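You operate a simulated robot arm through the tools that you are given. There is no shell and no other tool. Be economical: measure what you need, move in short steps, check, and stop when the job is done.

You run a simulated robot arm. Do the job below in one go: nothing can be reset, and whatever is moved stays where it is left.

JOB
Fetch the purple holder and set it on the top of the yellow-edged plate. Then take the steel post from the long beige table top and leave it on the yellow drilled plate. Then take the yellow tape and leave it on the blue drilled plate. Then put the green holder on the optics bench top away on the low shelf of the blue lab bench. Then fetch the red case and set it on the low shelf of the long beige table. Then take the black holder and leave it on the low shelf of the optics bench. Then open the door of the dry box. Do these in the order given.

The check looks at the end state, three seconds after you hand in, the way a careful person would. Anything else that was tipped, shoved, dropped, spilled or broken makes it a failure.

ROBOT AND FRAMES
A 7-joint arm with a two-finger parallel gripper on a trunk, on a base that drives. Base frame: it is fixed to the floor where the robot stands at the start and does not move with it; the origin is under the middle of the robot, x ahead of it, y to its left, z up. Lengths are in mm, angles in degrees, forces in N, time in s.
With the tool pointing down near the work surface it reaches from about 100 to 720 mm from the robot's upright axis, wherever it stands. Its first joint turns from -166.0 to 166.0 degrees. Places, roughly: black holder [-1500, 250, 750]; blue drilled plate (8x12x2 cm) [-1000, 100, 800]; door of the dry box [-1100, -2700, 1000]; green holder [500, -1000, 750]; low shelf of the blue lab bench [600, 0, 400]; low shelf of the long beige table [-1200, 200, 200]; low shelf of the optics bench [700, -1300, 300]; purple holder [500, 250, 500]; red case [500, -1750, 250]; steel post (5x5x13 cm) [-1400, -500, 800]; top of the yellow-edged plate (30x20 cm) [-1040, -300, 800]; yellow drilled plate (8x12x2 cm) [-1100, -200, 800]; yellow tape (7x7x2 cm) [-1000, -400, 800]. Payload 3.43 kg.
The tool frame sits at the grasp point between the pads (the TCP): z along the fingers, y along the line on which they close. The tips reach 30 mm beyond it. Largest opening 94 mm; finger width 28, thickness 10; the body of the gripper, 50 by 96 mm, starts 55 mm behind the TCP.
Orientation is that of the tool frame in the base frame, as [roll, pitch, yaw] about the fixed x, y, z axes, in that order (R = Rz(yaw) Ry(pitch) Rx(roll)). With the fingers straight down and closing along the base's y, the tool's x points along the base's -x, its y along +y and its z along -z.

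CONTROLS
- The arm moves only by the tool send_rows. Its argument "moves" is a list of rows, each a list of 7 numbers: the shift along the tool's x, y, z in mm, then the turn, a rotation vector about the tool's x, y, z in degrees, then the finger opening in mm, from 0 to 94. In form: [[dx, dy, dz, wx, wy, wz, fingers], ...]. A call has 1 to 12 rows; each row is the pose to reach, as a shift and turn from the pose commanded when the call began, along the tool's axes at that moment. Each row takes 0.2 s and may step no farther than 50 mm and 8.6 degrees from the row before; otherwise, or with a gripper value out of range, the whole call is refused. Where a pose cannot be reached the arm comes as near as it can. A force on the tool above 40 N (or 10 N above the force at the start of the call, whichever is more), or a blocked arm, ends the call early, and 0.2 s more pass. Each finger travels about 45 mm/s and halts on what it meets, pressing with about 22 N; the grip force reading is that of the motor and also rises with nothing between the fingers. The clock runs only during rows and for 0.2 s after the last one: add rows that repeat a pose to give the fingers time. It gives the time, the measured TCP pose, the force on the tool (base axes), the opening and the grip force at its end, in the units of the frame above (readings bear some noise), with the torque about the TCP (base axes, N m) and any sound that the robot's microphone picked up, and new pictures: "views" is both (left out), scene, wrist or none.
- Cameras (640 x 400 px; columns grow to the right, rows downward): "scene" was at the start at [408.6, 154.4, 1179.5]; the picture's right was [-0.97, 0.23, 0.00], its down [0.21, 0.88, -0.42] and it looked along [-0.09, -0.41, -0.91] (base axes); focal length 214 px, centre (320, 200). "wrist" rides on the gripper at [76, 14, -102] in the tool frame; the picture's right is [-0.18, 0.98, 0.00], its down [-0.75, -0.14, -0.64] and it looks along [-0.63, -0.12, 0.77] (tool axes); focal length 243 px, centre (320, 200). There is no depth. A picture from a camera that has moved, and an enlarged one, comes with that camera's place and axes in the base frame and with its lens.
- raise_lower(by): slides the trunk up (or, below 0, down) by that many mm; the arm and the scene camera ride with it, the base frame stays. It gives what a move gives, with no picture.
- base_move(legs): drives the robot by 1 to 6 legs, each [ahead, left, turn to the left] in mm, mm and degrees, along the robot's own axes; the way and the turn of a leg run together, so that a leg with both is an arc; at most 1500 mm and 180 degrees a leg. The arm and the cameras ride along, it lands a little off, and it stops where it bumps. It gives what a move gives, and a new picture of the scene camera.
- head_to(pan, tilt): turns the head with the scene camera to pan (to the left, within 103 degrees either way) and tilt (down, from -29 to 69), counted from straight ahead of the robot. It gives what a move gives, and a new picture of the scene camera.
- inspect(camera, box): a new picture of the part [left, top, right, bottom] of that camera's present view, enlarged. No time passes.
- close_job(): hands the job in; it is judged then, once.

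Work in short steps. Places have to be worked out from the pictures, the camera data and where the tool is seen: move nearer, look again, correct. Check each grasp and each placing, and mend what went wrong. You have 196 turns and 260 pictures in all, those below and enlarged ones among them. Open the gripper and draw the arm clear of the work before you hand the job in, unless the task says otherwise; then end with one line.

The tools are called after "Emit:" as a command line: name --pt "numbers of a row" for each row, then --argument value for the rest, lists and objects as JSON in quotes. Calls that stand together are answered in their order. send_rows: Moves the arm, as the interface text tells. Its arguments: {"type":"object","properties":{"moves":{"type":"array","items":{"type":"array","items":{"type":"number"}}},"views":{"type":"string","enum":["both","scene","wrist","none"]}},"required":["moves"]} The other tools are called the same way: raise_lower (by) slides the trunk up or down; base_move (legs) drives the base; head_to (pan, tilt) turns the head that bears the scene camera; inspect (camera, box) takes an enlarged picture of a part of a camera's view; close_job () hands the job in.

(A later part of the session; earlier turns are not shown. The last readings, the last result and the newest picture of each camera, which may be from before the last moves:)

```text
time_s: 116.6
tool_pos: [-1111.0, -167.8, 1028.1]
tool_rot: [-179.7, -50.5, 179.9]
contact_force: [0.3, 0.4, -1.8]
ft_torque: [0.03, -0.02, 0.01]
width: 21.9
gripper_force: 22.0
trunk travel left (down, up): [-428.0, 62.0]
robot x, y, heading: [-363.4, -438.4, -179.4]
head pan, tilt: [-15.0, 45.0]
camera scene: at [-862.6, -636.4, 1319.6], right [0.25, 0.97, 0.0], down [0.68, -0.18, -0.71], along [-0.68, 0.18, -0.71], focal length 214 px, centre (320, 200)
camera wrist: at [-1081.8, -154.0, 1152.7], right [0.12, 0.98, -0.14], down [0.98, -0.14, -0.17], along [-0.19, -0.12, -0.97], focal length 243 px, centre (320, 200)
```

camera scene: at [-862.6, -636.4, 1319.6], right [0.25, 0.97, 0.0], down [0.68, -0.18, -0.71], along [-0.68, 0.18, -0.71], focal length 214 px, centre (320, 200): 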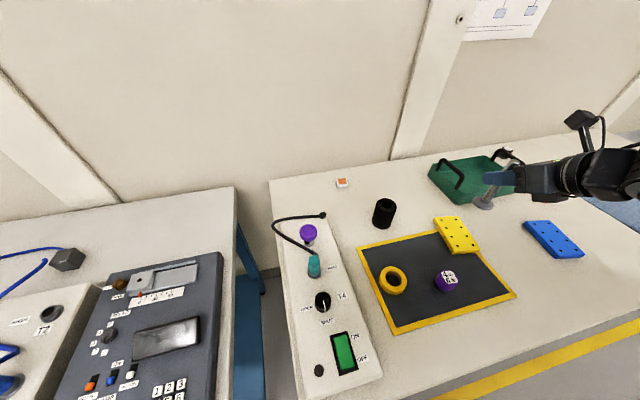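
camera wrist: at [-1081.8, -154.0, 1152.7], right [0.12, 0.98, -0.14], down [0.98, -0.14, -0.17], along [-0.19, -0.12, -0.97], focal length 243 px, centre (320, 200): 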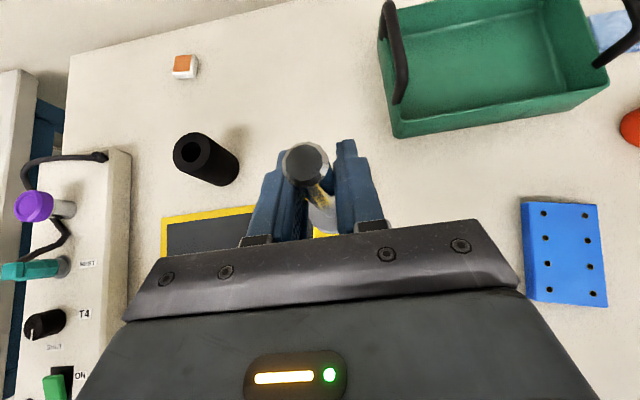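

Descend to just above the plate and check alignment.

Emit:
send_rows --pt "-28 0 23 0 0 0 0" --pt "-57 0 47 0 0 0 0" --pt "-85 0 70 0 0 0 0" --views "wrist"

Emit:
inspect --camera "scene" --box '[410, 150, 560, 280]'

```text
time_s: 117.4
tool_pos: [-1111.8, -167.3, 918.2]
tool_rot: [-179.7, -50.5, 179.8]
contact_force: [-0.2, -0.1, -1.3]
ft_torque: [0.02, 0.0, 0.02]
width: 21.8
gripper_force: 22.6
trunk travel left (down, up): [-428.0, 62.0]
robot x, y, heading: [-363.1, -433.2, -179.7]
head pan, tilt: [-15.0, 45.0]
camera wrist: at [-1081.7, -153.9, 1041.8], right [0.12, 0.98, -0.14], down [0.98, -0.14, -0.17], along [-0.19, -0.12, -0.97], focal length 243 px, centre (320, 200)
```

wrist: 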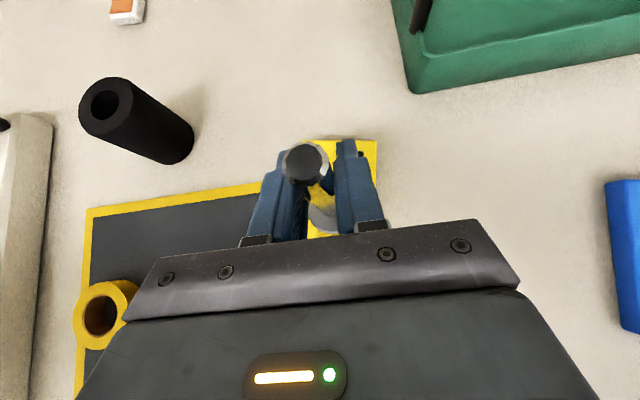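

```text
3.08 times, centred on (485, 215) of scene
camera zoom: at [-862.1, -635.8, 1320.0], right [0.25, 0.97, 0.0], down [0.68, -0.18, -0.71], along [-0.68, 0.18, -0.71], focal length 660 px, centre (-188, 154)
```

zoom: 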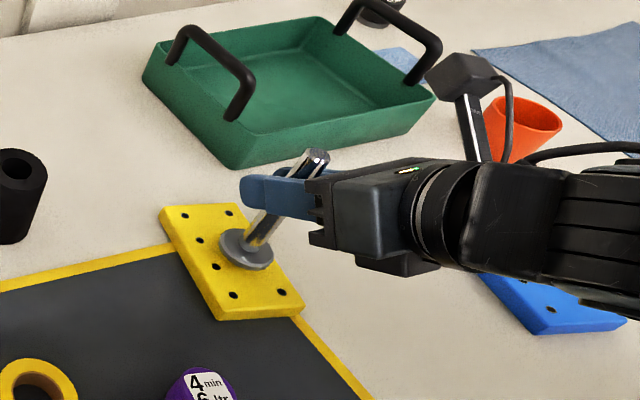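

Foot sits slightly toward the plate's right side; shift −12 mm in y, then lower gently to contact.

Emit:
send_rows --pt "0 -12 0 0 0 0 0" --pt "-4 -12 3 0 0 0 0" --pt "-7 -12 6 0 0 0 0" --pt "-9 -12 7.5 0 0 0 0" --pt "-11 -12 9 0 0 0 0" --views "none"

Emit:
inspect --camera "scene" --box '[410, 150, 560, 280]'

```text
time_s: 118.6
tool_pos: [-1111.0, -179.5, 905.6]
tool_rot: [-179.7, -50.4, 179.8]
contact_force: [2.7, 0.0, 10.5]
ft_torque: [0.04, -0.31, -0.03]
width: 21.8
gripper_force: 22.2
trunk travel left (down, up): [-428.0, 62.0]
robot x, y, heading: [-365.5, -437.3, -179.9]
head pan, tilt: [-15.0, 45.0]
```

```text
3.08 times, centred on (485, 215) of scene
camera zoom: at [-861.9, -636.0, 1320.2], right [0.25, 0.97, 0.0], down [0.68, -0.18, -0.71], along [-0.68, 0.18, -0.71], focal length 660 px, centre (-188, 154)
```

zoom: 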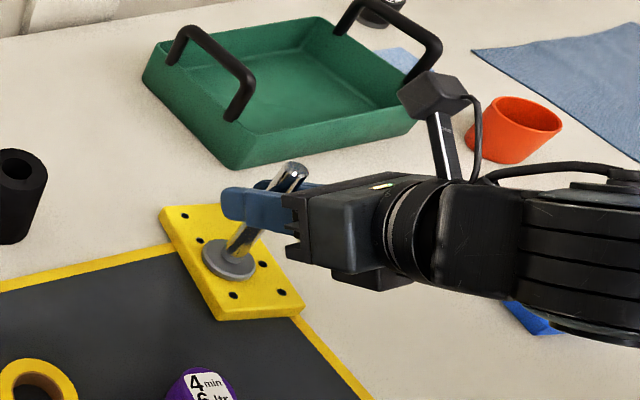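

Foot is seated on the plate (10 N contact). Release and withdraw along the tool axis.

Emit:
send_rows --pt "1 0 -1 0 0 0 10" --pt "1 0 -1 0 0 0 40" --pt "1 0 -1 0 0 0 70" --pt "1 0 -1 0 0 0 90" --pt "1 0 -1 0 0 0 90" --pt "1 0 -30 0 0 0 90" --pt "1 0 -70 0 0 0 90" --pt "1 0 -110 0 0 0 90" --pt "30 0 -145 0 0 0 90" --views "both"

```text
time_s: 120.6
tool_pos: [-1018.3, -179.1, 1021.4]
tool_rot: [-179.9, -50.3, 179.9]
contact_force: [0.1, -0.3, -0.3]
ft_torque: [0.01, -0.01, 0.01]
width: 89.8
gripper_force: 0.0
trunk travel left (down, up): [-428.0, 62.0]
robot x, y, heading: [-359.9, -437.5, -179.5]
head pan, tilt: [-15.0, 45.0]
camera scene: at [-862.5, -635.9, 1319.7], right [0.25, 0.97, 0.0], down [0.68, -0.18, -0.71], along [-0.68, 0.18, -0.71], focal length 214 px, centre (320, 200)
camera wrist: at [-989.6, -165.3, 1145.1], right [0.12, 0.98, -0.14], down [0.98, -0.14, -0.17], along [-0.19, -0.12, -0.97], focal length 243 px, centre (320, 200)
```

scene: 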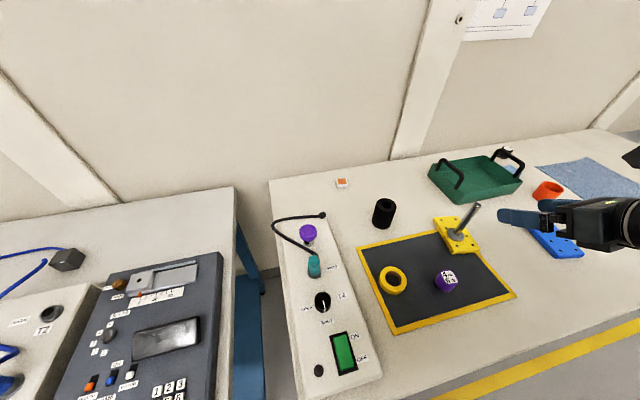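
wrist: 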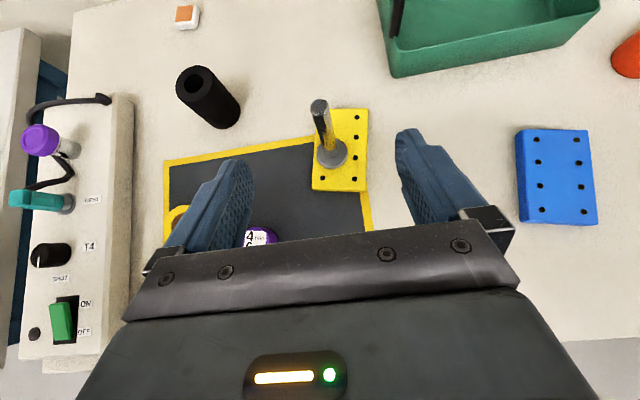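

Post stands on the yellow plate. Next the tape at ≈(−1041,−405): I'll bring the tool vertical above it.

Emit:
send_rows --pt "-4 -32 8 0 -7.2 0 90" --pt "-9 -65 16 0 -14.4 0 90" --pt "-13 -97 24 0 -21.6 0 90" --pt "-18 -129 32 0 -28.7 0 90" --pt "-22 -161 40 0 -35.9 0 90" --pt "-27 -194 48 0 -43.1 0 90" --pt "-31 -226 56 0 -50.3 0 90" --views "both"

```text
time_s: 122.2
tool_pos: [-1041.5, -404.7, 959.9]
tool_rot: [-179.8, 0.1, 179.9]
contact_force: [0.1, 0.7, 0.8]
ft_torque: [0.0, -0.01, -0.02]
width: 90.0
gripper_force: 0.0
trunk travel left (down, up): [-428.0, 62.0]
robot x, y, heading: [-365.1, -437.1, -179.5]
head pan, tilt: [-15.0, 45.0]
camera scene: at [-861.9, -635.2, 1320.0], right [0.25, 0.97, 0.0], down [0.68, -0.18, -0.71], along [-0.68, 0.18, -0.71], focal length 214 px, centre (320, 200)
camera wrist: at [-1119.3, -390.7, 1062.6], right [0.19, 0.98, 0.0], down [0.75, -0.14, 0.64], along [0.63, -0.12, -0.77], focal length 243 px, centre (320, 200)
```

scene: 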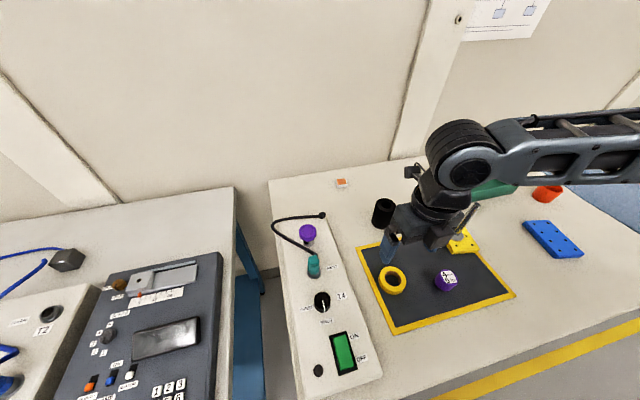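
wrist: 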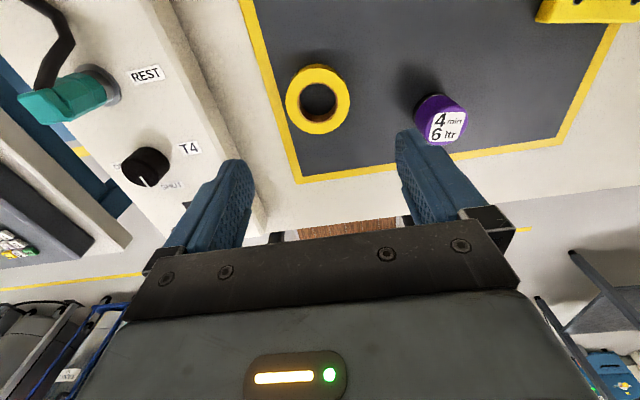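

Tape is centred under the tool at (−1045,−407). Descend.

Emit:
send_rows --pt "3 -2 40 0 0 0 92" --pt "3 -2 80 0 0 0 92" --pt "3 -2 105 0 0 0 92" --pt "3 -2 118 0 0 0 92" --pt "3 -2 122 0 0 0 92" --views "wrist"

```text
time_s: 123.4
tool_pos: [-1045.3, -408.3, 838.6]
tool_rot: [-179.8, -0.2, 180.0]
contact_force: [0.2, 0.4, 0.5]
ft_torque: [-0.04, -0.05, -0.01]
width: 92.1
gripper_force: 0.1
trunk travel left (down, up): [-428.0, 62.0]
robot x, y, heading: [-363.1, -435.2, -179.6]
head pan, tilt: [-15.0, 45.0]
camera wrist: at [-1122.2, -394.6, 941.2], right [0.18, 0.98, 0.0], down [0.75, -0.14, 0.64], along [0.63, -0.12, -0.77], focal length 243 px, centre (320, 200)
```

wrist: 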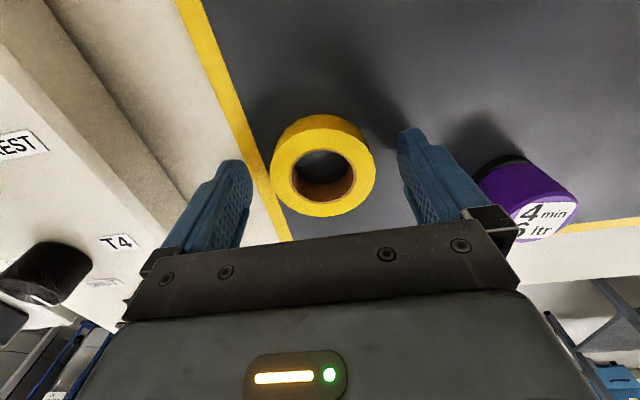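

Emit:
send_rows --pt "0 0 3 0 0 0 92" --pt "0 0 3 0 0 0 70" --pt "0 0 3 0 0 0 50" --pt "0 0 3 0 0 0 30" --pt "0 0 3 0 0 0 30" --pt "0 0 3 0 0 0 30" --pt "0 0 -3 0 0 0 30" --pt "0 0 -10 0 0 0 30" --pt "0 0 -20 0 0 0 30" --pt "0 0 -35 0 0 0 30" --views "wrist"

```text
time_s: 125.6
tool_pos: [-1043.9, -407.6, 873.8]
tool_rot: [-179.8, 0.0, -180.0]
contact_force: [-0.3, 0.1, 0.4]
ft_torque: [-0.04, 0.0, 0.0]
width: 61.6
gripper_force: 22.1
trunk travel left (down, up): [-428.0, 62.0]
robot x, y, heading: [-362.9, -435.6, -179.7]
head pan, tilt: [-15.0, 45.0]
camera wrist: at [-1121.3, -394.2, 976.3], right [0.18, 0.98, 0.0], down [0.75, -0.14, 0.64], along [0.63, -0.12, -0.77], focal length 243 px, centre (320, 200)
```

wrist: 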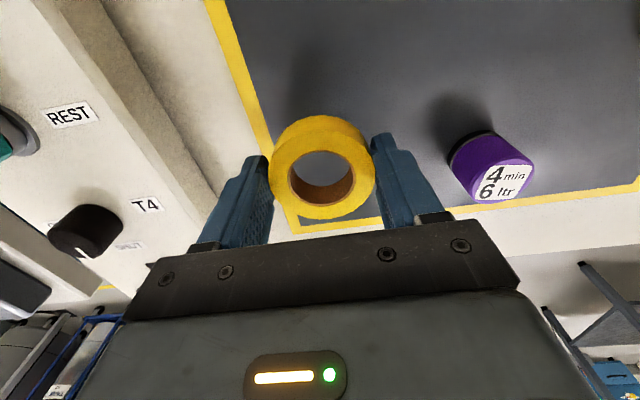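

Tape held. Lift higher and carry toward the blue plate.

Emit:
send_rows --pt "0 0 -40 0 0 0 30" --pt "0 0 -80 0 0 0 30" --pt "0 0 -110 0 0 0 30" --pt "0 42 -120 0 0 0 30" --pt "0 84 -120 0 0 0 30" --pt "-2 126 -120 0 0 0 30" --pt "-4 168 -120 0 0 0 30" --pt "-6 210 -120 0 0 0 30" --pt "-8 252 -120 0 0 0 30" --pt "-9 294 -120 0 0 0 30" --pt "-9 336 -120 0 0 0 30" --pt "-9 378 -120 0 0 0 30" --views "none"

Emit:
send_rows --pt "0 42 0 0 0 0 30" --pt "0 84 10 0 0 0 30" --pt "0 122 30 0 0 0 30" --views "both"

```text
time_s: 128.2
tool_pos: [-1036.2, -51.3, 991.7]
tool_rot: [-179.8, 0.0, -179.9]
contact_force: [-0.5, -0.1, 0.0]
ft_torque: [-0.01, 0.05, 0.02]
width: 61.3
gripper_force: 22.0
out of reach, approached as far as the arm can: row 12
trunk travel left (down, up): [-428.0, 62.0]
robot x, y, heading: [-365.7, -434.7, -179.5]
head pan, tilt: [-15.0, 45.0]
```

```text
time_s: 129.0
tool_pos: [-1038.0, -50.7, 991.9]
tool_rot: [-179.8, -0.1, 180.0]
contact_force: [-0.2, 0.3, -0.2]
ft_torque: [-0.02, 0.0, 0.03]
width: 61.4
gripper_force: 21.9
out of reach, approached as far as the arm can: row 1, 2, 3
trunk travel left (down, up): [-428.0, 62.0]
robot x, y, heading: [-362.2, -437.2, -179.7]
head pan, tilt: [-15.0, 45.0]
camera scene: at [-862.2, -635.8, 1319.8], right [0.25, 0.97, 0.0], down [0.68, -0.18, -0.71], along [-0.68, 0.18, -0.71], focal length 214 px, centre (320, 200)
camera wrist: at [-1113.1, -37.5, 1094.9], right [0.18, 0.98, 0.0], down [0.75, -0.14, 0.64], along [0.63, -0.12, -0.77], focal length 243 px, centre (320, 200)
```

scene: 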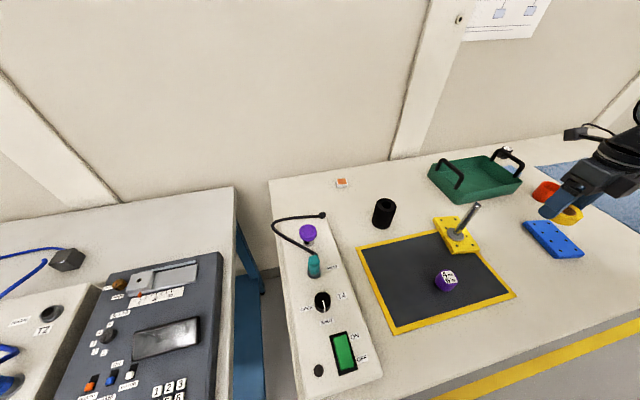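
wrist: 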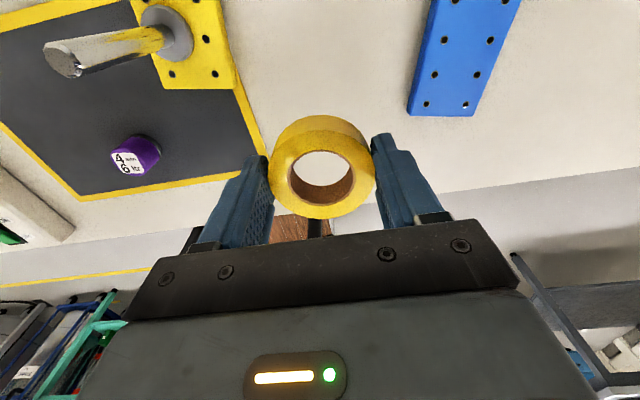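

The arm is at its limit there; I'll shift the base sideways (+y) by 145 mm instead.

Emit:
base_move --legs '[[0, -145, 0]]'

Emit:
send_rows --pt "0 0 30 0 0 0 30" --pt "0 0 60 0 0 0 30" --views "wrist"

```text
time_s: 130.4
tool_pos: [-1037.1, 91.8, 992.2]
tool_rot: [-179.8, 0.0, -179.9]
contact_force: [0.5, -0.6, 0.0]
ft_torque: [-0.02, -0.01, 0.02]
width: 61.6
gripper_force: 22.3
trunk travel left (down, up): [-428.0, 62.0]
robot x, y, heading: [-368.4, -294.1, -179.4]
head pan, tilt: [-15.0, 45.0]
camera scene: at [-863.1, -492.3, 1319.8], right [0.25, 0.97, 0.0], down [0.68, -0.18, -0.71], along [-0.68, 0.18, -0.71], focal length 214 px, centre (320, 200)
```

scene: 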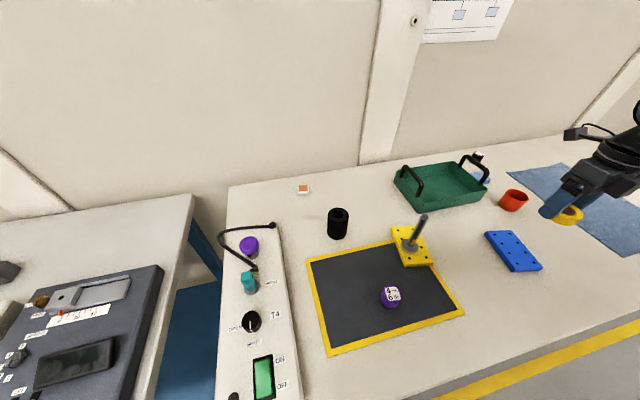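

```text
time_s: 131.0
tool_pos: [-1038.1, 91.5, 932.6]
tool_rot: [-179.9, 0.0, -179.9]
contact_force: [0.2, 0.4, -1.1]
ft_torque: [0.0, 0.03, 0.01]
width: 61.6
gripper_force: 22.0
trunk travel left (down, up): [-428.0, 62.0]
robot x, y, heading: [-365.4, -289.0, -179.5]
head pan, tilt: [-15.0, 45.0]
camera wrist: at [-1115.3, 105.3, 1035.3], right [0.18, 0.98, 0.0], down [0.75, -0.14, 0.64], along [0.63, -0.12, -0.77], focal length 243 px, centre (320, 200)
```

wrist: 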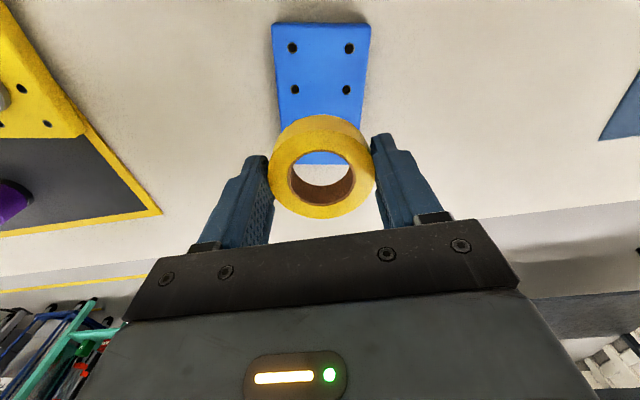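

The plate centre is (−1041,93), directly below. Lower the tape onto it.

Emit:
send_rows --pt "2 1 35 0 0 0 30" --pt "2 1 66 0 0 0 30" --pt "2 1 70 0 0 0 30" --pt "2 1 73 0 0 0 30" --pt "2 1 76 0 0 0 30" --pt "2 1 79 0 0 0 30" --views "wrist"

```text
time_s: 132.4
tool_pos: [-1040.4, 92.8, 852.9]
tool_rot: [-179.7, 0.1, -179.9]
contact_force: [0.0, 0.0, 0.0]
ft_torque: [0.0, 0.01, 0.0]
width: 61.3
gripper_force: 22.0
trunk travel left (down, up): [-428.0, 62.0]
robot x, y, heading: [-365.2, -295.5, -179.6]
head pan, tilt: [-15.0, 45.0]
camera wrist: at [-1117.1, 106.4, 955.3], right [0.18, 0.98, 0.0], down [0.75, -0.14, 0.64], along [0.63, -0.12, -0.77], focal length 243 px, centre (320, 200)
```

wrist: 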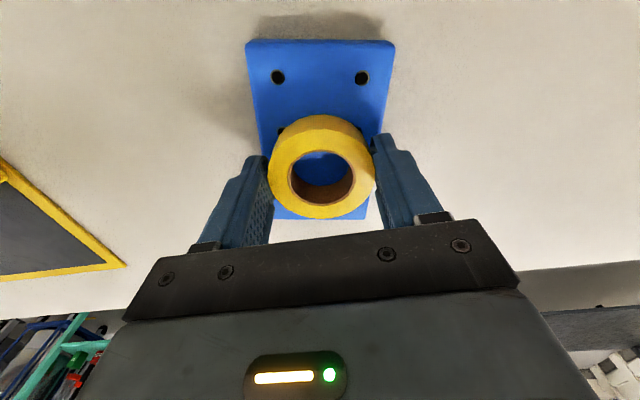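

Emit:
send_rows --pt "0 0 2 0 0 0 30" --pt "0 0 4 0 0 0 30" --pt "0 0 6 0 0 0 30" --views "none"

```text
time_s: 133.2
tool_pos: [-1040.9, 92.9, 849.9]
tool_rot: [-179.9, -0.2, -179.9]
contact_force: [2.7, -2.9, 19.3]
ft_torque: [0.0, -0.07, 0.14]
width: 61.3
gripper_force: 22.0
trunk travel left (down, up): [-428.0, 62.0]
robot x, y, heading: [-364.6, -291.4, -179.6]
head pan, tilt: [-15.0, 45.0]
```

Contact. Ease up 2 mm, release and rise.

Emit:
send_rows --pt "0 0 -2 0 0 0 30" --pt "0 0 -2 0 0 0 70" --pt "0 0 -2 0 0 0 90" --pt "0 0 -2 0 0 0 90" --pt "0 0 -15 0 0 0 90" --pt "0 0 -50 0 0 0 90" --pt "0 0 -95 0 0 0 90" --pt "0 0 -140 0 0 0 90" --views "both"

```text
time_s: 135.0
tool_pos: [-1042.5, 93.2, 989.7]
tool_rot: [-179.8, 0.0, -179.9]
contact_force: [0.6, -0.3, 0.4]
ft_torque: [0.04, -0.04, -0.01]
width: 90.0
gripper_force: 0.0
trunk travel left (down, up): [-428.0, 62.0]
robot x, y, heading: [-364.4, -289.9, -179.5]
head pan, tilt: [-15.0, 45.0]
camera scene: at [-863.3, -492.2, 1319.7], right [0.25, 0.97, 0.0], down [0.68, -0.18, -0.71], along [-0.68, 0.18, -0.71], focal length 214 px, centre (320, 200)
camera wrist: at [-1118.6, 106.9, 1091.5], right [0.18, 0.98, 0.0], down [0.75, -0.14, 0.64], along [0.63, -0.12, -0.77], focal length 243 px, centre (320, 200)
```

scene: 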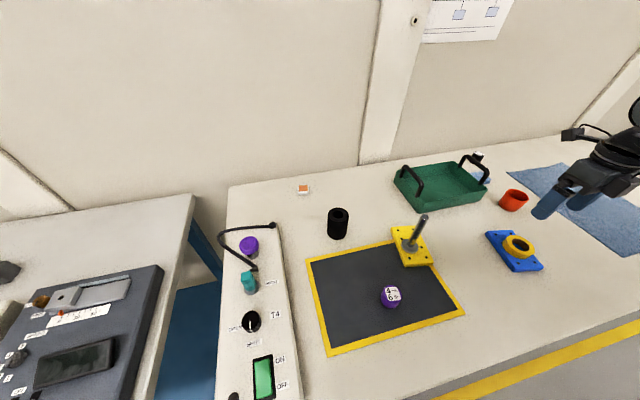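
wrist: 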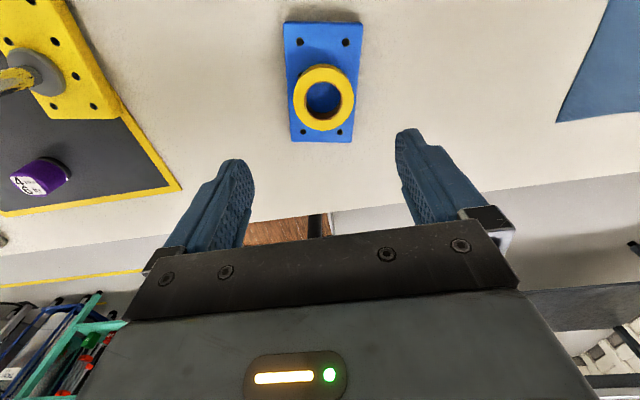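

Tape placed. Now retract the arm to a carry pose, back into the aisle, and turn left to face the optics bench.

Emit:
send_rows --pt "-5 -42 -10 0 7.2 0 60" --pt "-10 -84 -20 0 14.4 0 60" --pt "-15 -126 -25 0 21.5 0 60" --pt "-20 -168 -30 0 28.7 0 60" --pt "-25 -209 -30 0 35.9 0 60" --pt "-29 -251 -30 0 43 0 60" --pt "-32 -293 -30 0 50 0 60" --views "none"

Emit:
base_move --legs '[[-150, 0, 0], [0, 600, 0], [0, 0, 90], [0, 0, 90]]'

Emit:
head_to --pan -15 --tilt 40

```text
time_s: 136.6
tool_pos: [-1030.5, -186.1, 998.4]
tool_rot: [-179.6, -50.1, 179.8]
contact_force: [-0.3, -0.2, 0.7]
ft_torque: [-0.01, -0.03, 0.0]
width: 60.2
gripper_force: 0.1
out of reach, approached as far as the arm can: row 6, 7
trunk travel left (down, up): [-428.0, 62.0]
robot x, y, heading: [-361.1, -292.1, -179.5]
head pan, tilt: [-15.0, 45.0]
```

```text
time_s: 148.6
tool_pos: [455.9, -1000.1, 998.0]
tool_rot: [-179.7, -50.0, 0.1]
contact_force: [0.2, 0.3, -0.3]
ft_torque: [0.0, -0.01, 0.0]
width: 59.8
gripper_force: 0.1
trunk travel left (down, up): [-428.0, 62.0]
robot x, y, heading: [-212.4, -895.3, 0.6]
head pan, tilt: [-15.0, 45.0]
camera scene: at [288.2, -696.4, 1319.8], right [-0.25, -0.97, 0.0], down [-0.68, 0.18, -0.71], along [0.68, -0.18, -0.71], focal length 214 px, centre (320, 200)
```

scene: 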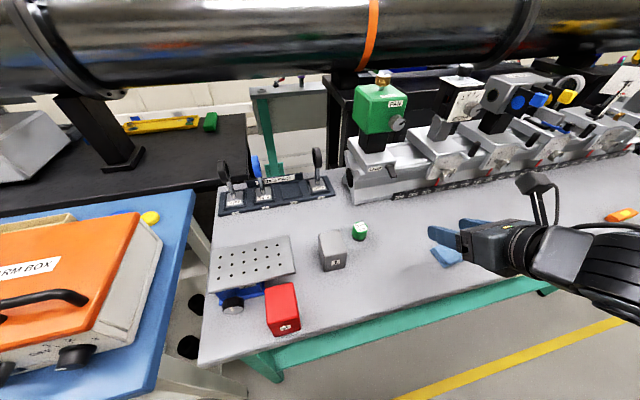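

```text
time_s: 149.3
tool_pos: [455.8, -998.6, 997.6]
tool_rot: [-179.8, -50.1, -0.1]
contact_force: [-0.1, 0.3, -0.1]
ft_torque: [0.02, 0.0, -0.02]
width: 59.9
gripper_force: 0.0
trunk travel left (down, up): [-428.0, 62.0]
robot x, y, heading: [-211.4, -893.2, 0.7]
head pan, tilt: [-15.0, 40.0]
camera scene: at [291.8, -697.3, 1327.1], right [-0.25, -0.97, 0.0], down [-0.62, 0.16, -0.77], along [0.74, -0.19, -0.64], focal length 214 px, centre (320, 200)
```

scene: 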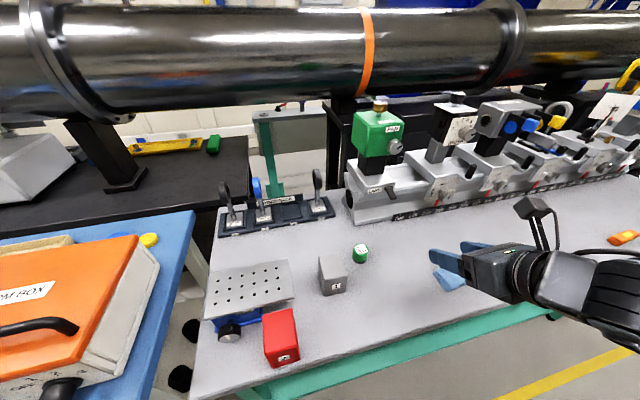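

Green holder seen at (360,253). I'll bring the wrist camera above it to measure.

Emit:
send_rows --pt "12 -37 9 0 0 0 90" --pt "24 -74 18 0 0 0 90" --pt "36 -110 27 0 0 0 90" --views "wrist"

```text
time_s: 150.1
tool_pos: [498.2, -888.6, 1008.1]
tool_rot: [-179.7, -49.9, -0.2]
contact_force: [-0.6, -0.4, 0.1]
ft_torque: [-0.01, -0.02, 0.0]
width: 90.0
gripper_force: 0.1
out of reach, approached as far as the arm can: row 1
trunk travel left (down, up): [-428.0, 62.0]
robot x, y, heading: [-212.9, -891.1, 0.1]
head pan, tilt: [-15.0, 40.0]
camera wrist: at [468.0, -904.9, 1131.9], right [-0.12, -0.98, -0.14], down [-0.98, 0.14, -0.16], along [0.18, 0.12, -0.98], focal length 243 px, centre (320, 200)
```

wrist: 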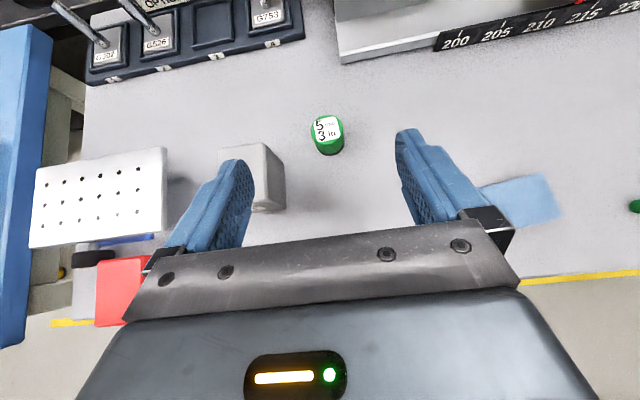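

Green holder at ≈(609,−888), top ≈845, with grey block 1 just on its left (+y). I'll shift the base right by 250 and approach diagonally from the right (yaw ~60°) to stay clear of the block.

Emit:
base_move --legs '[[0, -250, 0]]'

Emit:
send_rows --pt "2 -12 3 5.75 0 -4.8 90" --pt "4 -25 6 11.5 0 -9.6 90" --pt "6 -37 9 17.25 0 -14.4 90" --pt "8 -50 12 23 0 -19.2 90" --pt "8 -62 14 28.75 0 -24 90" --pt "8 -75 16 34.5 0 -28.8 90" --pt "8 -87 18 40.25 0 -33.6 90" --pt "8 -100 20 46 0 -38.4 90" --views "both"

```text
time_s: 151.9
tool_pos: [501.5, -1139.0, 1007.7]
tool_rot: [-179.7, -49.9, -0.2]
contact_force: [0.6, -0.8, 0.3]
ft_torque: [0.01, 0.0, 0.01]
width: 89.9
gripper_force: 0.0
trunk travel left (down, up): [-428.0, 62.0]
robot x, y, heading: [-209.4, -1143.5, 0.5]
head pan, tilt: [-15.0, 40.0]
camera scene: at [294.5, -947.6, 1327.1], right [-0.25, -0.97, 0.0], down [-0.62, 0.16, -0.77], along [0.74, -0.19, -0.64], focal length 214 px, centre (320, 200)
```

scene: 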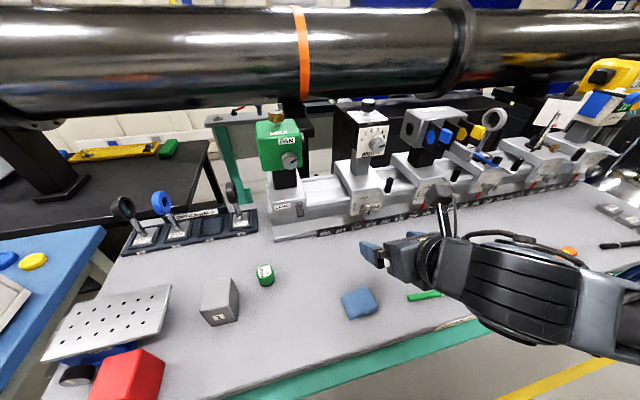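

```text
time_s: 153.7
tool_pos: [521.4, -1040.2, 1001.9]
tool_rot: [-179.6, -50.4, 59.7]
contact_force: [-0.8, 0.8, -0.4]
ft_torque: [0.02, 0.04, 0.02]
width: 89.9
gripper_force: 0.0
trunk travel left (down, up): [-428.0, 62.0]
robot x, y, heading: [-209.6, -1144.0, 0.4]
head pan, tilt: [-15.0, 40.0]
camera scene: at [294.4, -947.8, 1327.1], right [-0.25, -0.97, 0.0], down [-0.62, 0.16, -0.77], along [0.74, -0.19, -0.64], focal length 214 px, centre (320, 200)
camera wrist: at [518.1, -1074.3, 1125.9], right [0.79, -0.59, -0.15], down [-0.61, -0.77, -0.17], along [-0.01, 0.22, -0.97], focal length 243 px, centre (320, 200)
```

scene: 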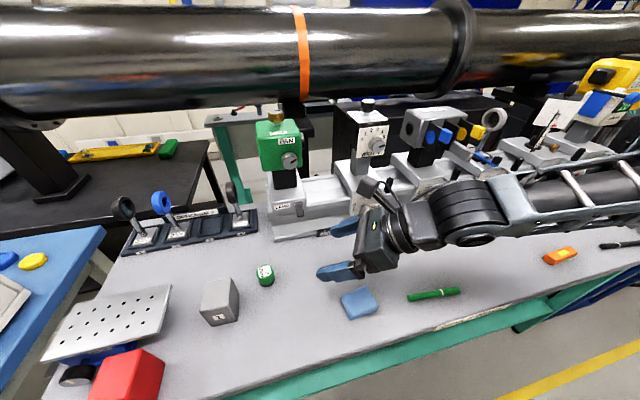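
wrist: 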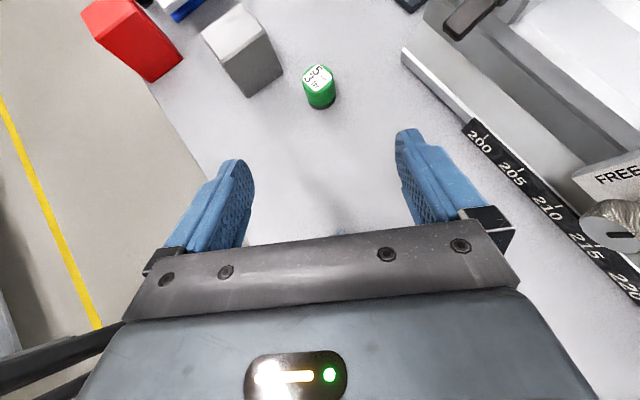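

Position confirmed (609,−884). Advance along the tool axis in two stages.

Emit:
send_rows --pt "-5 -1 40 0 0 0 90" --pt "-10 -2 80 0 0 0 90" --pt "-15 -3 115 0 0 0 90" --pt "-19 -3 150 0 0 0 90" --pt "-19 -3 175 0 0 0 90" --views "wrist"

```text
time_s: 154.9
tool_pos: [578.7, -930.8, 874.4]
tool_rot: [-179.8, -50.2, 59.7]
contact_force: [-1.0, 0.3, -0.7]
ft_torque: [0.04, 0.02, -0.04]
width: 89.9
gripper_force: 0.0
trunk travel left (down, up): [-428.0, 62.0]
robot x, y, heading: [-208.8, -1142.1, 0.4]
head pan, tilt: [-15.0, 40.0]
camera wrist: at [575.9, -966.2, 999.4], right [0.79, -0.59, -0.14], down [-0.61, -0.77, -0.17], along [-0.01, 0.22, -0.97], focal length 243 px, centre (320, 200)
```

wrist: 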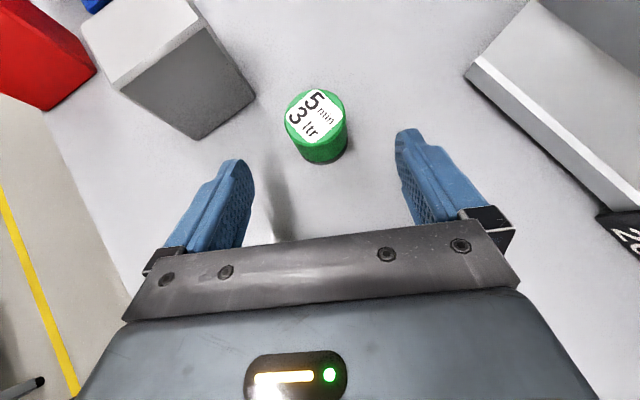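

To keep the left finger clear of the grey block, narrow the opening to 66 mm and advance the rest.

Emit:
send_rows --pt "0 0 0 0 0 0 66" --pt "0 1 20 0 0 0 64" --pt "0 1 40 0 0 0 64" --pt "0 1 60 0 0 0 64" --views "wrist"

```text
time_s: 156.0
tool_pos: [608.3, -898.2, 850.4]
tool_rot: [-180.0, -51.2, 59.8]
contact_force: [-35.1, -44.6, 75.5]
ft_torque: [-0.17, 0.91, 0.75]
width: 61.5
gripper_force: 0.1
trunk travel left (down, up): [-428.0, 62.0]
robot x, y, heading: [-214.3, -1148.7, 0.4]
head pan, tilt: [-15.0, 40.0]
stopped in row 4: the force on the tool passed its limit at 214 N (the readings are from after the stop); the commanded pose is now the measured one
camera wrist: at [602.2, -934.8, 973.3], right [0.79, -0.59, -0.14], down [-0.61, -0.77, -0.19], along [0.0, 0.23, -0.97], focal length 243 px, centre (320, 200)
```

wrist: 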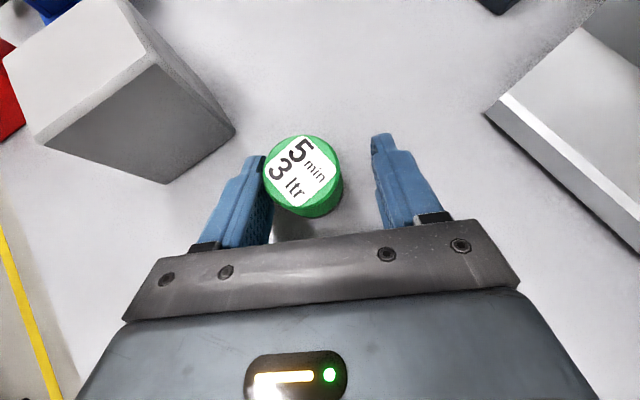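

The tips touched the bench (surface ≈822). Ease up 4 mm, centre laterally on the holder (tool y −9), then close and lift a little.

Emit:
send_rows --pt "4 0 -3 0 0 0 64" --pt "4 -5 -3 0 0 0 64" --pt "4 -9 -3 0 0 0 64" --views "wrist"

```text
time_s: 156.8
tool_pos: [603.7, -896.8, 850.0]
tool_rot: [179.5, -50.8, 59.6]
contact_force: [-3.3, -44.0, 52.7]
ft_torque: [0.08, 1.0, 0.58]
width: 52.8
gripper_force: 0.0
trunk travel left (down, up): [-428.0, 62.0]
robot x, y, heading: [-207.5, -1146.2, 0.3]
head pan, tilt: [-15.0, 40.0]
camera wrist: at [598.0, -930.9, 973.8], right [0.79, -0.6, -0.14], down [-0.62, -0.77, -0.18], along [0.0, 0.23, -0.97], focal length 243 px, centre (320, 200)
```

wrist: 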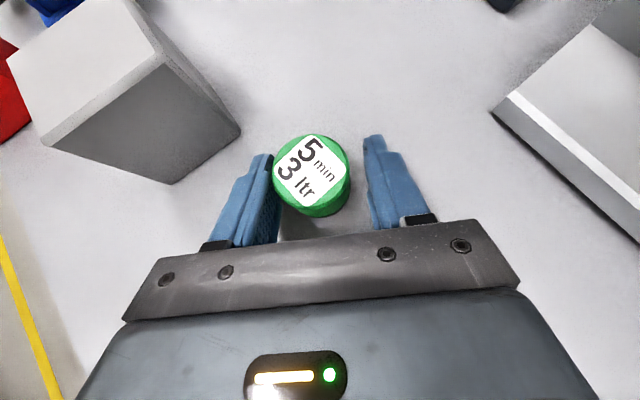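

Still pressing; raise 12 mm more to unload.

Emit:
send_rows --pt "4 0 -4 0 0 0 70" --pt "8 0 -8 0 0 0 70" --pt "12 0 -12 0 0 0 70" --views "wrist"

```text
time_s: 157.6
tool_pos: [599.3, -892.3, 862.8]
tool_rot: [-179.6, -50.7, 59.6]
contact_force: [0.3, -0.1, -0.4]
ft_torque: [0.03, 0.01, 0.03]
width: 69.9
gripper_force: 0.2
trunk travel left (down, up): [-428.0, 62.0]
robot x, y, heading: [-208.8, -1144.5, 0.4]
head pan, tilt: [-15.0, 40.0]
camera wrist: at [594.4, -927.4, 987.6], right [0.79, -0.59, -0.15], down [-0.61, -0.77, -0.18], along [-0.01, 0.23, -0.97], focal length 243 px, centre (320, 200)
```

wrist: 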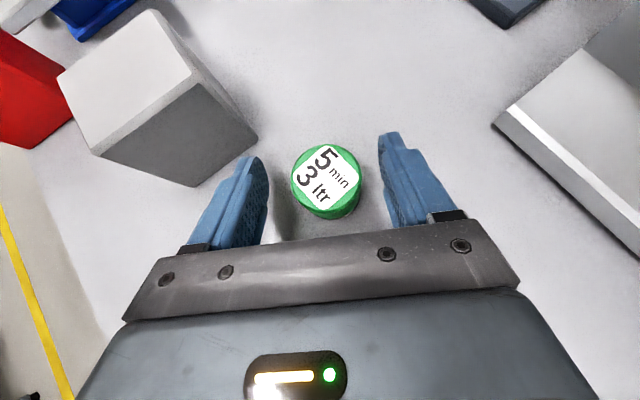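

Free and centred, holder still upright. Lower 8 mm and close.

Emit:
send_rows --pt "-3 0 2.5 0 0 0 70" --pt "-6 0 5 0 0 0 70" --pt "-6 0 5 0 0 0 50" --pt "-6 0 5 0 0 0 25" --pt "-6 0 5 0 0 0 0" --pt "-6 0 5 0 0 0 0" --pt "-6 0 5 0 0 0 0" --pt "-6 0 5 0 0 0 0" --pt "-3 0 2 0 0 0 0" --pt "3 0 -3 0 0 0 0" --pt "9 0 -8 0 0 0 0" --pt "15 0 -13 0 0 0 0" --views "wrist"

```text
time_s: 160.2
tool_pos: [599.8, -894.6, 884.9]
tool_rot: [-179.8, -50.7, 59.5]
contact_force: [-0.7, 0.2, 0.2]
ft_torque: [-0.02, -0.03, 0.01]
width: 39.1
gripper_force: 21.8
trunk travel left (down, up): [-428.0, 62.0]
robot x, y, heading: [-205.6, -1144.3, 0.2]
head pan, tilt: [-15.0, 40.0]
camera wrist: at [595.3, -929.5, 1008.3], right [0.79, -0.6, -0.14], down [-0.61, -0.77, -0.18], along [-0.01, 0.23, -0.97], focal length 243 px, centre (320, 200)
```

wrist: 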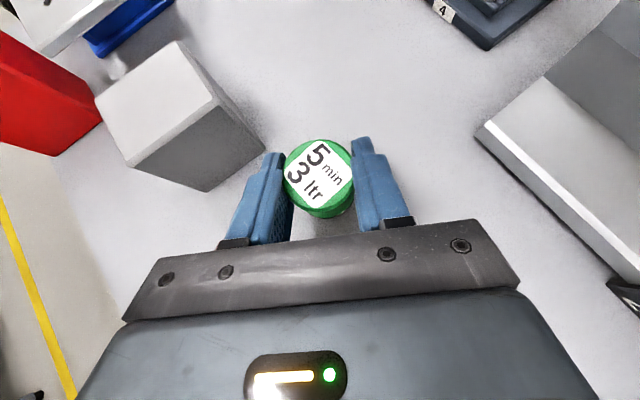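

Green holder lifted. Rise, and bring the tool back to yaw 0 clear of things.

Emit:
send_rows --pt "30 0 -25 0 0 0 0" --pt "60 0 -50 0 0 0 0" --pt "85 0 -72 0 0 0 0" --pt "75 0 -105 0 0 0 0" --pt "65 0 -138 0 0 0 0" --pt "55 0 -172 0 0 0 0" --views "none"

Emit:
send_rows --pt "0 10 -10 -5.75 0 4.8 0" --pt "0 20 -20 -11.5 0 9.6 0" --pt "0 30 -30 -17.25 0 14.4 0" --pt "0 30 -40 -23 0 19.2 0" --pt "0 30 -40 -28.75 0 24 0" --pt "0 30 -40 -34.5 0 28.8 0" --pt "0 30 -40 -40.25 0 33.6 0" --pt "0 30 -40 -46 0 38.4 0" --views "both"

```text
time_s: 161.6
tool_pos: [548.7, -978.1, 1036.2]
tool_rot: [-179.9, -50.7, 59.7]
contact_force: [0.6, -0.3, -1.4]
ft_torque: [-0.02, 0.04, 0.01]
width: 38.8
gripper_force: 22.3
trunk travel left (down, up): [-428.0, 62.0]
robot x, y, heading: [-207.8, -1144.6, 0.6]
head pan, tilt: [-15.0, 40.0]
```

```text
time_s: 163.4
tool_pos: [560.6, -1021.7, 1060.9]
tool_rot: [-179.0, -50.4, -1.1]
contact_force: [0.6, 0.1, -0.4]
ft_torque: [-0.01, 0.02, 0.0]
width: 39.0
gripper_force: 22.2
trunk travel left (down, up): [-428.0, 62.0]
robot x, y, heading: [-207.8, -1141.4, 0.1]
head pan, tilt: [-15.0, 40.0]
camera scene: at [294.0, -950.7, 1327.2], right [-0.25, -0.97, 0.0], down [-0.62, 0.16, -0.77], along [0.74, -0.19, -0.64], focal length 214 px, centre (320, 200)
camera wrist: at [528.2, -1037.6, 1185.8], right [-0.12, -0.98, -0.15], down [-0.97, 0.15, -0.17], along [0.19, 0.13, -0.97], focal length 243 px, centre (320, 200)
```

scene: 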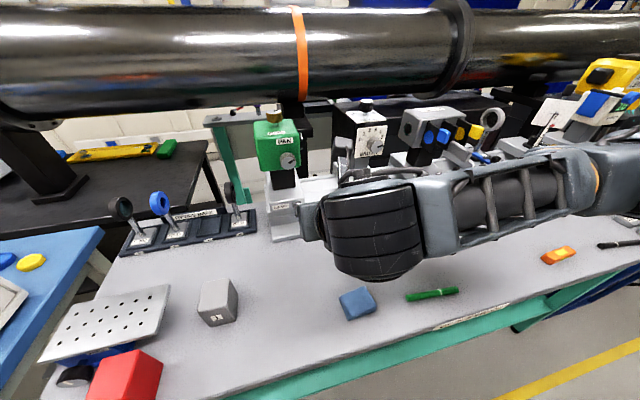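
wrist: 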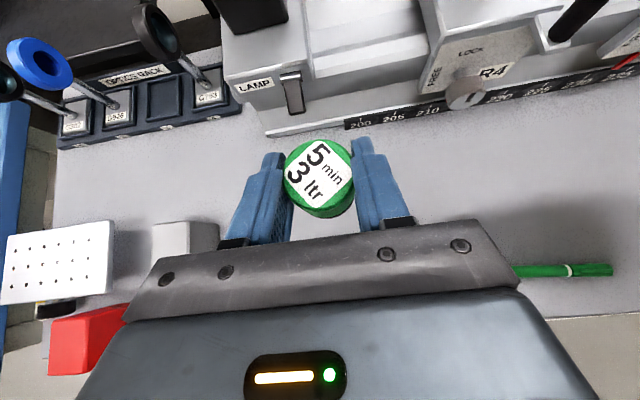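

Blocks undisturbed. Retract a bit and drive to the blue bench, heading 45°.

Emit:
send_rows --pt "-23 13 -28 0 0 0 0" --pt "-47 26 -56 0 0 0 0" --pt "-70 40 -84 0 0 0 0" --views "none"

Emit:
base_move --legs '[[-220, 0, 0], [0, 869, 0], [0, 0, 45]]'

Emit:
head_to --pan -65 --tilt 40

```text
time_s: 164.2
tool_pos: [492.2, -1041.0, 1040.1]
tool_rot: [-179.2, -50.4, -1.0]
contact_force: [-0.2, 0.7, -0.2]
ft_torque: [-0.01, 0.05, 0.03]
width: 38.6
gripper_force: 22.5
out of reach, approached as far as the arm can: row 2, 3
trunk travel left (down, up): [-428.0, 62.0]
robot x, y, heading: [-207.9, -1143.9, 0.1]
head pan, tilt: [-15.0, 40.0]
```

```text
time_s: 171.1
tool_pos: [221.9, 8.2, 1039.7]
tool_rot: [-179.2, -50.3, 13.7]
contact_force: [-0.5, -0.3, -0.6]
ft_torque: [0.01, 0.02, -0.01]
width: 39.0
gripper_force: 21.8
trunk travel left (down, up): [-428.0, 62.0]
robot x, y, heading: [-432.1, -266.6, 15.2]
head pan, tilt: [-15.0, 40.0]
stopped in leg 3: the robot was blocked; the commanded pose is now the measured one
camera scene: at [8.8, 46.0, 1327.0], right [0.0, -1.0, 0.0], down [-0.64, 0.0, -0.77], along [0.77, 0.0, -0.64], focal length 214 px, centre (320, 200)
```

scene: 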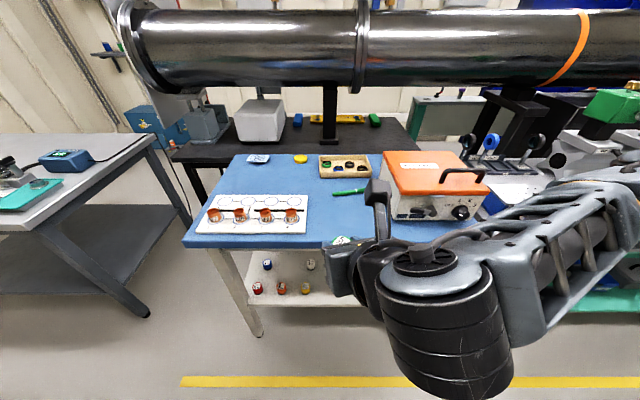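

```text
time_s: 172.3
tool_pos: [223.6, 8.2, 1039.6]
tool_rot: [-179.2, -50.4, 13.8]
contact_force: [-0.2, -0.7, -0.9]
ft_torque: [0.03, 0.01, -0.01]
width: 38.5
gripper_force: 22.3
trunk travel left (down, up): [-428.0, 62.0]
robot x, y, heading: [-434.0, -267.6, 15.0]
head pan, tilt: [-65.0, 40.0]
camera scene: at [-21.6, -19.2, 1327.1], right [-0.77, -0.64, 0.0], down [-0.41, 0.49, -0.77], along [0.49, -0.59, -0.64], focal length 214 px, centre (320, 200)
```

scene: 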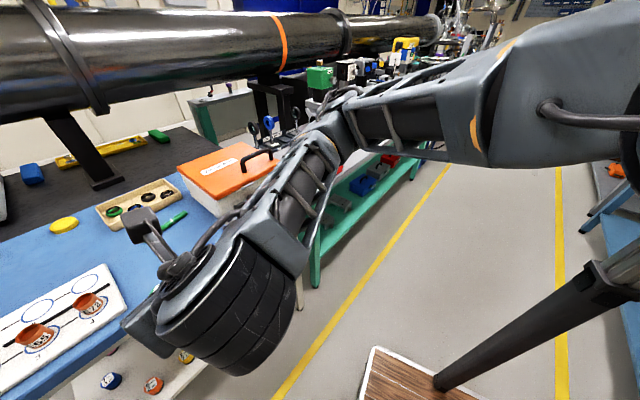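

The deck's rear corner bumped near the beige table. Drive forward away from it and then finish the turn.

Emit:
base_move --legs '[[116, -31, 0], [0, 0, 30]]'

Emit:
head_to --pan -65 --tilt 40

```text
time_s: 174.9
tool_pos: [122.8, 292.1, 1040.4]
tool_rot: [-179.2, -50.3, 43.2]
contact_force: [-0.1, -0.6, -1.3]
ft_torque: [0.0, 0.0, 0.01]
width: 38.7
gripper_force: 22.2
trunk travel left (down, up): [-428.0, 62.0]
robot x, y, heading: [-308.9, -271.1, 44.4]
head pan, tilt: [-65.0, 40.0]
camera scene: at [-78.7, 147.6, 1327.1], right [-0.35, -0.94, 0.0], down [-0.6, 0.23, -0.77], along [0.72, -0.27, -0.64], focal length 214 px, centre (320, 200)
```

scene: 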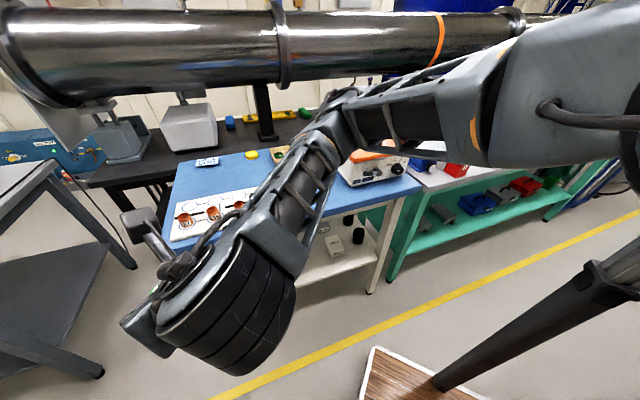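

```text
time_s: 175.6
tool_pos: [122.8, 291.9, 1039.6]
tool_rot: [-179.2, -50.3, 43.2]
contact_force: [-1.1, 0.3, -1.5]
ft_torque: [0.01, 0.0, 0.02]
width: 38.8
gripper_force: 21.8
trunk travel left (down, up): [-428.0, 62.0]
robot x, y, heading: [-310.9, -266.2, 44.3]
head pan, tilt: [-65.0, 40.0]
camera scene: at [-78.7, 147.6, 1327.1], right [-0.35, -0.94, 0.0], down [-0.6, 0.23, -0.77], along [0.72, -0.27, -0.64], focal length 214 px, centre (320, 200)
```

scene: 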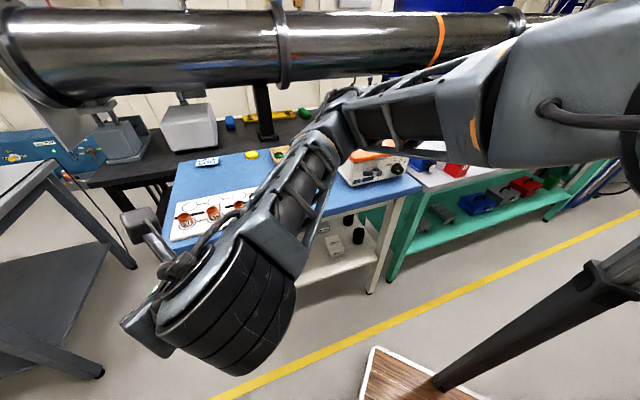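

Move the tool in front of the bench's shelf centre, yaw 0, lowering it.

Emit:
send_rows --pt "-24 38 -2 -4.1 0 3.4 0" --pt "-48 75 -4 -8.2 0 6.9 0" --pt "-73 113 -5 -12.4 0 10.3 0" --pt "-97 150 -7 -16.5 0 13.7 0" --pt "-121 188 -9 -20.6 0 17.2 0" --pt "-145 225 -11 -24.7 0 20.6 0" --pt "-170 263 -13 -28.9 0 24 0" --pt "-194 300 -15 -33 0 27.5 0" --views "scene"

```text
time_s: 177.3
tool_pos: [232.4, -14.8, 896.6]
tool_rot: [-179.3, -49.9, 0.3]
contact_force: [0.7, -0.6, -0.9]
ft_torque: [-0.02, 0.03, -0.05]
width: 38.8
gripper_force: 22.3
out of reach, approached as far as the arm can: row 1, 2, 3, 4, 5
trunk travel left (down, up): [-428.0, 62.0]
robot x, y, heading: [-305.8, -269.6, 44.3]
head pan, tilt: [-65.0, 40.0]
camera scene: at [-78.7, 147.9, 1327.0], right [-0.35, -0.94, 0.0], down [-0.6, 0.23, -0.77], along [0.72, -0.27, -0.64], focal length 214 px, centre (320, 200)
```

scene: 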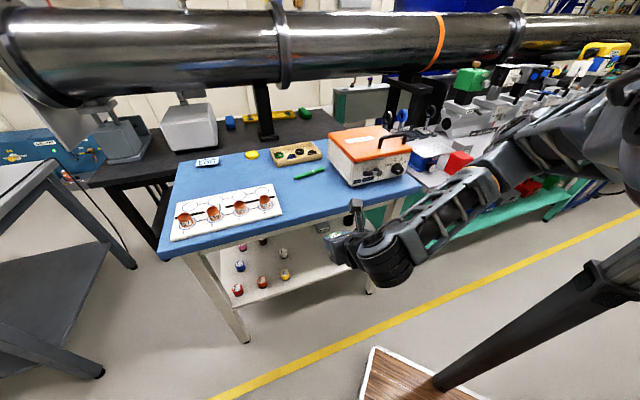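

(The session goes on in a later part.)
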